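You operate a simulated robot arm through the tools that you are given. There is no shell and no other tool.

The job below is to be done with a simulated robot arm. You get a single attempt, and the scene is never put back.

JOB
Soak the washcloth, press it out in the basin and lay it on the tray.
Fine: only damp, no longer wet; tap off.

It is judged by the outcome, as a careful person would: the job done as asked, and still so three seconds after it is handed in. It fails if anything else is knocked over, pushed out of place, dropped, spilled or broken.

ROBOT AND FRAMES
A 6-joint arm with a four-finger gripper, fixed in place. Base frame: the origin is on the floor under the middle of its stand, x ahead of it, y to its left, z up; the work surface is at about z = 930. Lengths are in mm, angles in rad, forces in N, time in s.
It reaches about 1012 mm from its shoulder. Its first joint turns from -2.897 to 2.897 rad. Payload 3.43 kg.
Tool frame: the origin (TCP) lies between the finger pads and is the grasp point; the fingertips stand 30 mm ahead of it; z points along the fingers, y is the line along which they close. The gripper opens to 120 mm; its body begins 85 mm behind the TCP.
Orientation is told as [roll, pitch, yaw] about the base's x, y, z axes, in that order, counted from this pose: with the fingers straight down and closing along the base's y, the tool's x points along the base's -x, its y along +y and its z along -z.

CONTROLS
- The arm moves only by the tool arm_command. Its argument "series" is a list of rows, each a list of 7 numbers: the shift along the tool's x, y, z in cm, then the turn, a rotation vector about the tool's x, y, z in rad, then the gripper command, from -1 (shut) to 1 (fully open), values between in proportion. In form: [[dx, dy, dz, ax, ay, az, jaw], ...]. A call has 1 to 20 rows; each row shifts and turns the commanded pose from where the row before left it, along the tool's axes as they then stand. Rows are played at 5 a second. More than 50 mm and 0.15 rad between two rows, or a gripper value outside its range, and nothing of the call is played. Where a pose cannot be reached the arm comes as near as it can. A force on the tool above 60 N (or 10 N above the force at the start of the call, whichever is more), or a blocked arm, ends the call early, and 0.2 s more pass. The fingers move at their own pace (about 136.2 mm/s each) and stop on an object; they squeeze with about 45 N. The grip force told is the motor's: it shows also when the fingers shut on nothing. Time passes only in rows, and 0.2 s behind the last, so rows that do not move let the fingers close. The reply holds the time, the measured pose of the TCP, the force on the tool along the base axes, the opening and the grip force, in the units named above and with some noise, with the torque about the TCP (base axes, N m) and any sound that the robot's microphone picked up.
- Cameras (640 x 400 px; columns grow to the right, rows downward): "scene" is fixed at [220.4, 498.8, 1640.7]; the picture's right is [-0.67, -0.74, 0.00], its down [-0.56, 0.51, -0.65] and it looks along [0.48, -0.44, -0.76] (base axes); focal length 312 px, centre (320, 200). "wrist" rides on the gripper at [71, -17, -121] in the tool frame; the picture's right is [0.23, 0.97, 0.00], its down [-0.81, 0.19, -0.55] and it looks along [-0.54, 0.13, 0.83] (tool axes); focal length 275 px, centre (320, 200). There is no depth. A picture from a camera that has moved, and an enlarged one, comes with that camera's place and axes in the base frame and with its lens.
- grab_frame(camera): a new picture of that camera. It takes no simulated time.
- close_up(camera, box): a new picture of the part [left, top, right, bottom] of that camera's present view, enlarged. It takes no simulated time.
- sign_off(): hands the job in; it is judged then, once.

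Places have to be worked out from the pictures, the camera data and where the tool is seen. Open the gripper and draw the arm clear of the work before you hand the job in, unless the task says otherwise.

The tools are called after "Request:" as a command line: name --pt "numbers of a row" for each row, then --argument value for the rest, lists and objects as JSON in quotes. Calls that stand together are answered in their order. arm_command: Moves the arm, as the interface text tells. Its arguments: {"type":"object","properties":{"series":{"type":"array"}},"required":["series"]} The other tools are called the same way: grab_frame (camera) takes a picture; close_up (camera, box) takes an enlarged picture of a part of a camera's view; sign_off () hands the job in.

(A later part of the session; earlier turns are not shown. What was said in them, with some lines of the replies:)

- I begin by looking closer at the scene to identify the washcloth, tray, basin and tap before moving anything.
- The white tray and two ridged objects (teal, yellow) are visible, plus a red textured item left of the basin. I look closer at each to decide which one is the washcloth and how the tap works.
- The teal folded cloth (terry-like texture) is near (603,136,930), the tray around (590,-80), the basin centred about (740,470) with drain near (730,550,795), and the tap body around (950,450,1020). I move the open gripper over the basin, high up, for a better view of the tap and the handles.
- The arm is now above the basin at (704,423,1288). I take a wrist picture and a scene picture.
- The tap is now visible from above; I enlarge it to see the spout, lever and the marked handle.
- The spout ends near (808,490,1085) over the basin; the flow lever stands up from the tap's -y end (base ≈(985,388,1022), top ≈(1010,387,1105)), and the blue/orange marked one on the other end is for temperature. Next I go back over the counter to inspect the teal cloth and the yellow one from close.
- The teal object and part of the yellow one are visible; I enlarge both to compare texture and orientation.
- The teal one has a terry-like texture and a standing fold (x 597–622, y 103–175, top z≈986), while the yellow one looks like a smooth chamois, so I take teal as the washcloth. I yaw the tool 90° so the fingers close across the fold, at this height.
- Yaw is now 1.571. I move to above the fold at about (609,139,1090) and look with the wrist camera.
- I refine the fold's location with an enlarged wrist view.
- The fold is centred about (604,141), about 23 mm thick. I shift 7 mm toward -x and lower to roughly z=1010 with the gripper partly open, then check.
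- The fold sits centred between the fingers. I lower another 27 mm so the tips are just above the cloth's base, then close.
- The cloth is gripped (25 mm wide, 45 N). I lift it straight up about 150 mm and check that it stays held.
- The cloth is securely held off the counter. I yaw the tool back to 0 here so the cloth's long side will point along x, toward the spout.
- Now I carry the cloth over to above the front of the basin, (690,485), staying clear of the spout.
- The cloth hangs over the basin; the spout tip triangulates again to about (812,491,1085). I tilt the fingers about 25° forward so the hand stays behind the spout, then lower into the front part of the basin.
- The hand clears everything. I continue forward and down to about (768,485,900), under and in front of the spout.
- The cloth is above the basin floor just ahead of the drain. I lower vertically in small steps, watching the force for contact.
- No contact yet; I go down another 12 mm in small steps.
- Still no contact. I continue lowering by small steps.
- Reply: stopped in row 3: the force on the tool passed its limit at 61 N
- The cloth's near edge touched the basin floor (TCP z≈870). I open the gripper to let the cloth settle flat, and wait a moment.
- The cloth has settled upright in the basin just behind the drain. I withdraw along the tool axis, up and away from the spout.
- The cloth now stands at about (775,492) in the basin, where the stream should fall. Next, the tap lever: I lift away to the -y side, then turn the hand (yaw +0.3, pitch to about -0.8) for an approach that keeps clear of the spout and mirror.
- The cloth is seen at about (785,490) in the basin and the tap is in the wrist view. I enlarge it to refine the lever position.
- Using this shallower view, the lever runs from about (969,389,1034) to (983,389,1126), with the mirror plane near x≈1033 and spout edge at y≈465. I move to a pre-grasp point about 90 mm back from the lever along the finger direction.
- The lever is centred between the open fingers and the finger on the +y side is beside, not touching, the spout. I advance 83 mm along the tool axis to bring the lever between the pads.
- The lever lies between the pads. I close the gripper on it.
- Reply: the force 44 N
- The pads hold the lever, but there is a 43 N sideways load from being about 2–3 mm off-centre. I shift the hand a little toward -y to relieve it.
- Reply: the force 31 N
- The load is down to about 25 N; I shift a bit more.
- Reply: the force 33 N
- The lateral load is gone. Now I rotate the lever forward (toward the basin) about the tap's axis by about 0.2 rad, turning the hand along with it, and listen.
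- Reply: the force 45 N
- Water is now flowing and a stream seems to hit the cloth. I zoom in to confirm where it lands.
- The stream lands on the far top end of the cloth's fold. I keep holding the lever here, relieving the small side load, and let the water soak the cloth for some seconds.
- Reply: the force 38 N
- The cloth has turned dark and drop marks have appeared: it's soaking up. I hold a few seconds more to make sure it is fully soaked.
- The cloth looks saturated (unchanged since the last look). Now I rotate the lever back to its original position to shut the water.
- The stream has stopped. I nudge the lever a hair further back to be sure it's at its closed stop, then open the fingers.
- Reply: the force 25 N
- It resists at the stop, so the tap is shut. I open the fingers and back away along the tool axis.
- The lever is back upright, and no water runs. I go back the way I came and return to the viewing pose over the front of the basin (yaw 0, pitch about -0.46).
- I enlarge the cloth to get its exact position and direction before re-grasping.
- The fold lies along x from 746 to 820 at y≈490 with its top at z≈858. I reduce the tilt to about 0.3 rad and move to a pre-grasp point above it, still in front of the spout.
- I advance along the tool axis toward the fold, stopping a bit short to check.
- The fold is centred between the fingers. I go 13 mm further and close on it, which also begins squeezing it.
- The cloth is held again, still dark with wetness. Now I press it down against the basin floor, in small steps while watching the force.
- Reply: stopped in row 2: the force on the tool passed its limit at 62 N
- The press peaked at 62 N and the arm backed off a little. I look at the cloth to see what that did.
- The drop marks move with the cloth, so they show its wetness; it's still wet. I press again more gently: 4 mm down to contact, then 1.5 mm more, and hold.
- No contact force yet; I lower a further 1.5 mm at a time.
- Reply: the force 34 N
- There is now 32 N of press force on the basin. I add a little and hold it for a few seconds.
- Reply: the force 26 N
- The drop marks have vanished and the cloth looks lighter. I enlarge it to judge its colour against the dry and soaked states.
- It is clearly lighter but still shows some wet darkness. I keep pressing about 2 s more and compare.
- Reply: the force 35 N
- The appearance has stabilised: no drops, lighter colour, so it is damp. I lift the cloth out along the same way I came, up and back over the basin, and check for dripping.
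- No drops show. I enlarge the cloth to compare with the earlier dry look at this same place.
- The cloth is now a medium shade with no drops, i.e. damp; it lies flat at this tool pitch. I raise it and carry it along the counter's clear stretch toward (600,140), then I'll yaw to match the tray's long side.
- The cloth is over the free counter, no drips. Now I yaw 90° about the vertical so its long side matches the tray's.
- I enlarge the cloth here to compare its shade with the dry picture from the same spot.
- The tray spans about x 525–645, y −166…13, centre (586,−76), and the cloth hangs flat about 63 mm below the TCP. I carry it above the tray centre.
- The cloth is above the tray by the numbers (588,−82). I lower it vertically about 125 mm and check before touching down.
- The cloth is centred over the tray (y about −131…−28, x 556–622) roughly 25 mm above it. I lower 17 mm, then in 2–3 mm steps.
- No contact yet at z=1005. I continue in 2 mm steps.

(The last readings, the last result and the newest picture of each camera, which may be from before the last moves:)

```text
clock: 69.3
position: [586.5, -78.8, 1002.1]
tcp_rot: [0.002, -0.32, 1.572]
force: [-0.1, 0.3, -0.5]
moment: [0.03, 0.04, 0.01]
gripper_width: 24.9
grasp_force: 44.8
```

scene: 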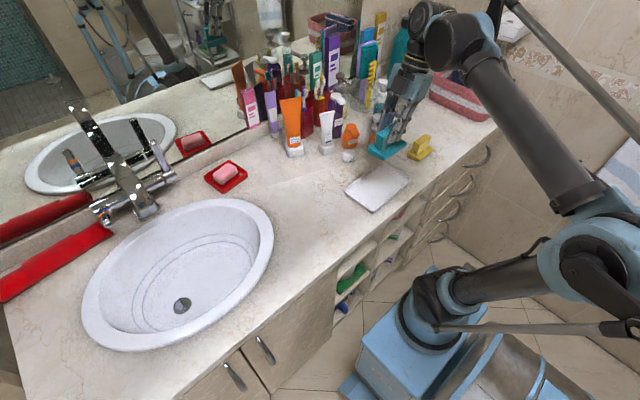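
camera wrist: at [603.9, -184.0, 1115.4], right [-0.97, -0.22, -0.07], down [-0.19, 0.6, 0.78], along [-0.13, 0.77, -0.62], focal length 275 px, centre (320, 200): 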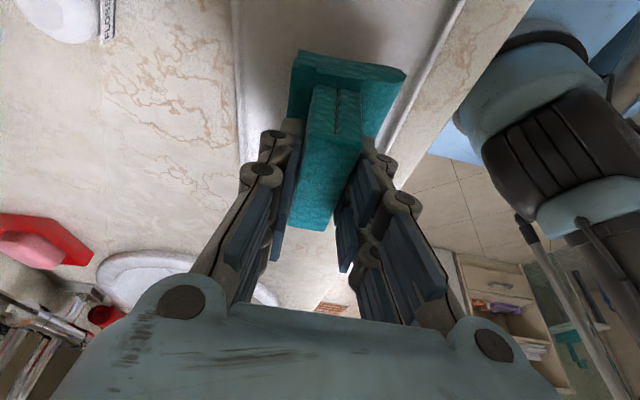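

Still free. Another few small steps down.

Request:
arm_command --pt "0.063 0 0.19 0 0 0 -1" --pt "0 0 0 0 0 0 -1" --pt "0.063 0 0.19 0 0 0 -1" --pt "0 0 0 0 0 0 -1"

Request:
close_up --camera "scene" --box '[320, 100, 460, 230]'

```text
clock: 70.1
position: [575.0, -80.1, 1006.4]
tcp_rot: [-0.013, -0.32, 1.575]
force: [2.9, -1.5, -1.5]
moment: [0.1, 0.22, 0.08]
gripper_width: 25.1
grasp_force: 45.0
stopped in row 4: the force on the tool passed its limit at 62 N (the readings are from after the stop); the commanded pose is now the measured one
```

```text
3.08 times, centred on (390, 165) of scene
camera zoom: at [220.4, 498.8, 1640.7], right [-0.67, -0.74, 0.0], down [-0.56, 0.51, -0.65], along [0.48, -0.44, -0.76], focal length 959 px, centre (105, 308)
```

zoom: 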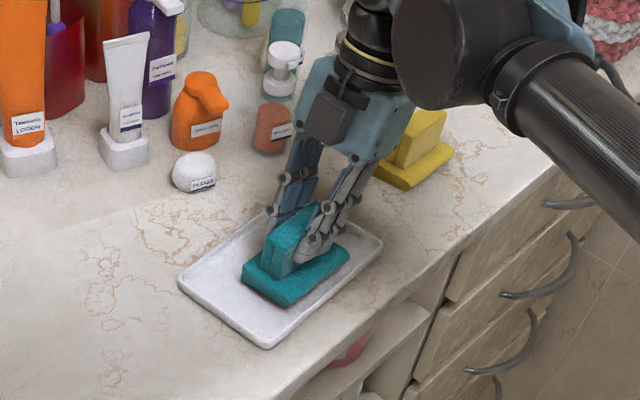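

The cloth touched the tray at z≈998 and the arm recoiled about 7 mm up and 11 mm toward −x; the tray hasn't moved. I re-centre by 9 mm, lower to about 2 mm above contact, and release.

Request:
arm_command --pt "0 -0.45 0 0 0 0 -1" --pt "0 -0.45 0 0 0 0 -1" --pt "0.075 0 0.23 0 0 0 -1" --pt "0.075 0 0.23 0 0 0 -1" --pt "0 0 0 0 0 0 -1"

Request:
close_up --camera "scene" --box '[320, 100, 460, 230]'

```text
clock: 71.3
position: [583.7, -80.3, 1002.9]
tcp_rot: [-0.013, -0.322, 1.578]
force: [0.1, 0.0, -0.8]
moment: [-0.04, 0.0, -0.01]
gripper_width: 25.0
grasp_force: 45.2
```

```text
3.08 times, centred on (390, 165) of scene
camera zoom: at [220.4, 498.8, 1640.7], right [-0.67, -0.74, 0.0], down [-0.56, 0.51, -0.65], along [0.48, -0.44, -0.76], focal length 959 px, centre (105, 308)
```

zoom: 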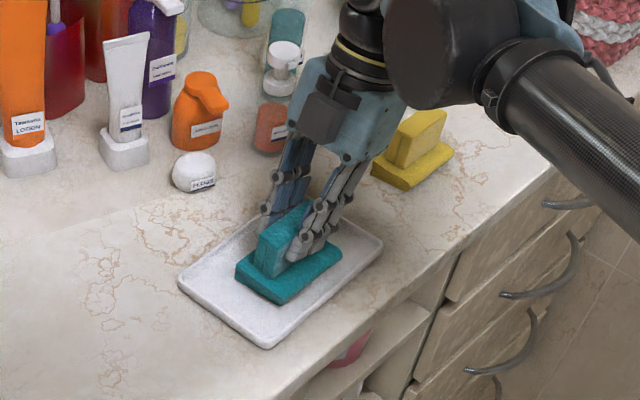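

It hangs a few mm above the tray, well centred. I lower 2 mm more and open the fingers to lay it down.

Request:
arm_command --pt "0.06 0 0.19 0 0 0 -1" --pt "0 0 0 0 0 0 -1" --pt "0 0 0 0 0 0 -0.4" --pt "0 0 0 0 0 0 0.0" --pt "0 0 0 0 0 0 0.2" --pt "0 0 0 0 0 0 0.2"

Request:
grab_frame --camera "wrist"

Request:
close_up --camera "scene" --box '[320, 100, 460, 230]'

```text
clock: 72.7
position: [583.9, -79.9, 1000.7]
tcp_rot: [-0.012, -0.322, 1.578]
force: [-0.2, 0.1, -0.5]
moment: [0.01, -0.01, -0.05]
gripper_width: 71.7
grasp_force: 0.0
```

```text
taken
camera wrist: at [601.0, -186.9, 1093.0], right [-0.97, -0.22, -0.08], down [-0.2, 0.59, 0.78], along [-0.12, 0.77, -0.62], focal length 275 px, centre (320, 200)
```

wrist: 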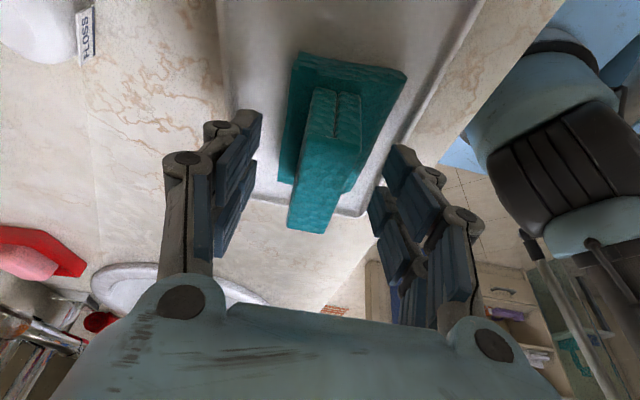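

```text
3.08 times, centred on (390, 165) of scene
camera zoom: at [220.4, 498.8, 1640.7], right [-0.67, -0.74, 0.0], down [-0.56, 0.51, -0.65], along [0.48, -0.44, -0.76], focal length 959 px, centre (105, 308)
```

zoom: 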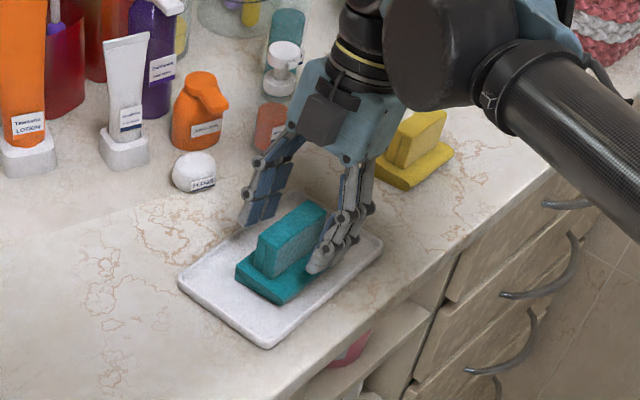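

The cloth rests on the tray. I raise the hand straight up about 160 mm, then move away.

Request:
arm_command --pt "-0.63 0 -1.9 0 0 0 0.2" --pt "-1.26 0 -3.8 0 0 0 0.2" --pt "-1.26 0 -3.8 0 0 0 0.2" --pt "-1.26 0 -3.8 0 0 0 0.2" --pt "-1.26 0 -3.8 0 0 0 0.2"

Request:
grab_frame --camera "wrist"

Request:
grab_frame --camera "scene"

Request:
close_up --camera "scene" --box '[320, 100, 460, 230]'

```text
clock: 73.9
position: [579.9, -80.7, 1181.6]
tcp_rot: [-0.012, -0.321, 1.578]
force: [-0.1, 0.4, 0.0]
moment: [0.01, 0.03, -0.01]
gripper_width: 72.1
grasp_force: 0.0
```

```text
taken
camera wrist: at [597.1, -187.4, 1274.8], right [-0.97, -0.22, -0.08], down [-0.2, 0.59, 0.78], along [-0.12, 0.77, -0.62], focal length 275 px, centre (320, 200)
```

wrist: 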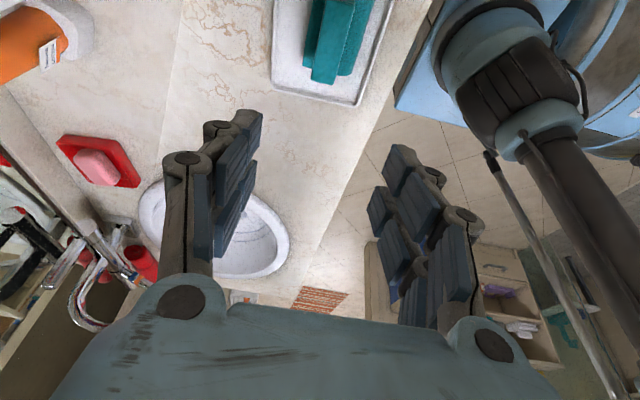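

```text
taken
```

scene: 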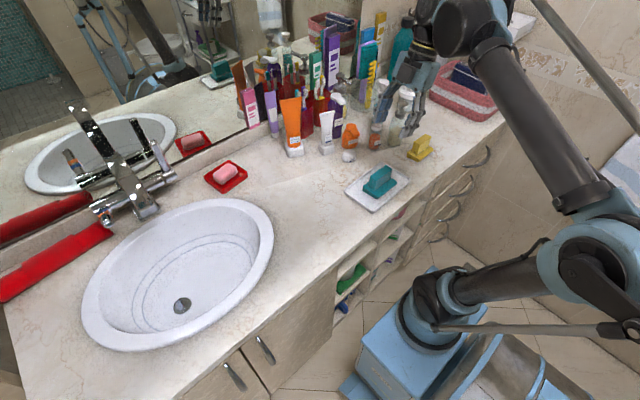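

```text
3.08 times, centred on (390, 165) of scene
camera zoom: at [220.4, 498.8, 1640.7], right [-0.67, -0.74, 0.0], down [-0.56, 0.51, -0.65], along [0.48, -0.44, -0.76], focal length 959 px, centre (105, 308)
```

zoom: 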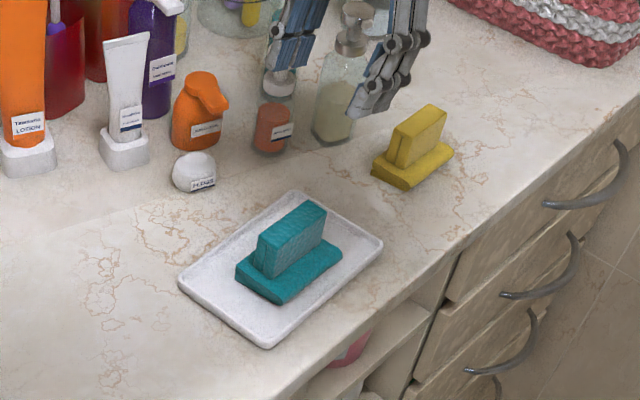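

The cloth lies inside the tray with no drops and the tray is in place. I move the open hand well clear over the counter's free area and then do a final check of the tap and surroundings.

Request:
arm_command --pt "0 0 -3 0 0 0 0.5" --pt "0 0 -3 0 0 0 1" --pt "-4.0 0.8 -0.35 0 0 0 1" --pt "-4.0 0.8 -0.35 0 0 0 1" --pt "-4.0 0.8 -0.35 0 0 0 1" --pt "-4.0 0.8 -0.35 0 0 0 1" --pt "-4.0 0.8 -0.35 0 0 0 1" --pt "-4.0 0.8 -0.35 0 0 0 1" --pt "-4.0 0.8 -0.35 0 0 0 1" --pt "0 0 0 0 0 0 1"

Request:
grab_frame --camera "scene"

Request:
close_up --camera "scene" --box '[60, 120, 260, 330]'

Request:
close_up --camera "scene" --box '[320, 140, 440, 230]'

```text
clock: 76.1
position: [522.0, 158.5, 1345.8]
tcp_rot: [-0.014, -0.32, 1.576]
force: [-0.9, 1.0, 0.0]
moment: [0.01, 0.01, -0.02]
gripper_width: 119.8
grasp_force: 0.0
```

```text
taken
```

scene: 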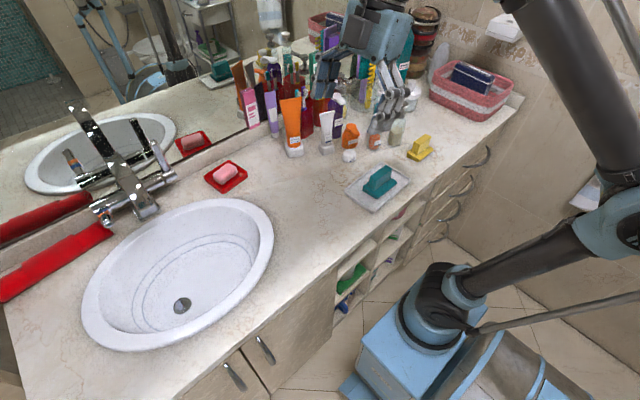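

```text
1.90 times, centred on (160, 225) of scene
camera zoom: at [220.4, 498.8, 1640.7], right [-0.67, -0.74, 0.0], down [-0.56, 0.51, -0.65], along [0.48, -0.44, -0.76], focal length 594 px, centre (625, 152)
```

zoom: 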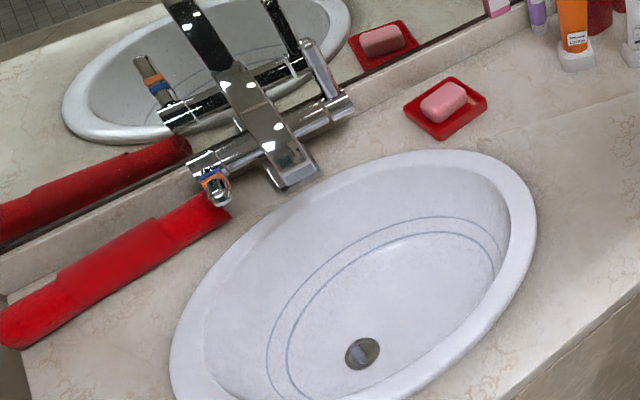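

```text
4.44 times, centred on (380, 185) of scene
camera zoom: at [220.4, 498.8, 1640.7], right [-0.67, -0.74, 0.0], down [-0.56, 0.51, -0.65], along [0.48, -0.44, -0.76], focal length 1385 px, centre (53, 267)
```

zoom: 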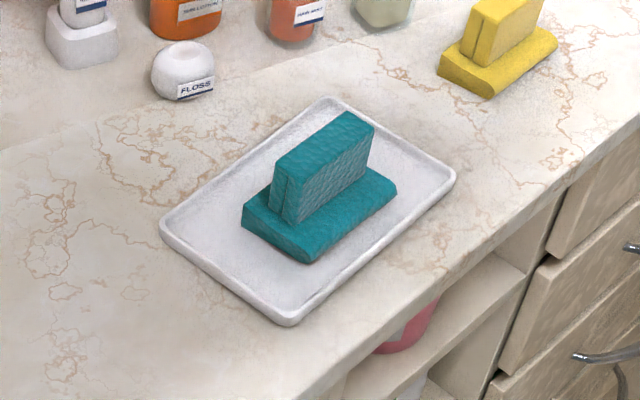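

The washcloth lies flat inside the tray, slightly darker than when dry and with no drops. The tap lever is upright, no water runs, nothing else has moved, and the hand is open and clear, so I hand the job in.

Request:
sign_off

```text
The job is handed in.
```

The washcloth has been soaked, pressed out in the basin and laid on the tray, the tap is off, and the job is handed in.

- **Which cloth:** I took the teal one near the basin as the washcloth because it has a terry-like texture. The yellow one looked like a smooth chamois, so I left it alone.
- **Soaking:** It stood under the running tap for about 8 seconds. It turned dark and drop marks showed around it.
- **Pressing:** I pressed it against the basin floor with about 25–35 N for several seconds. The drop marks vanished, and a further press made no visible change. I judged it damp by its look alone; it seemed slightly darker than when dry.
- **Force limit:** Contact hit the 60 N limit three times: setting the cloth in the basin, the first press, and touching down on the tray. Each time the arm backed off about a centimetre.
- **End state:** In the last pictures the tap lever is back in its closed position with no water running, and the tray and other items are where they were. The hand is open and clear of the counter.
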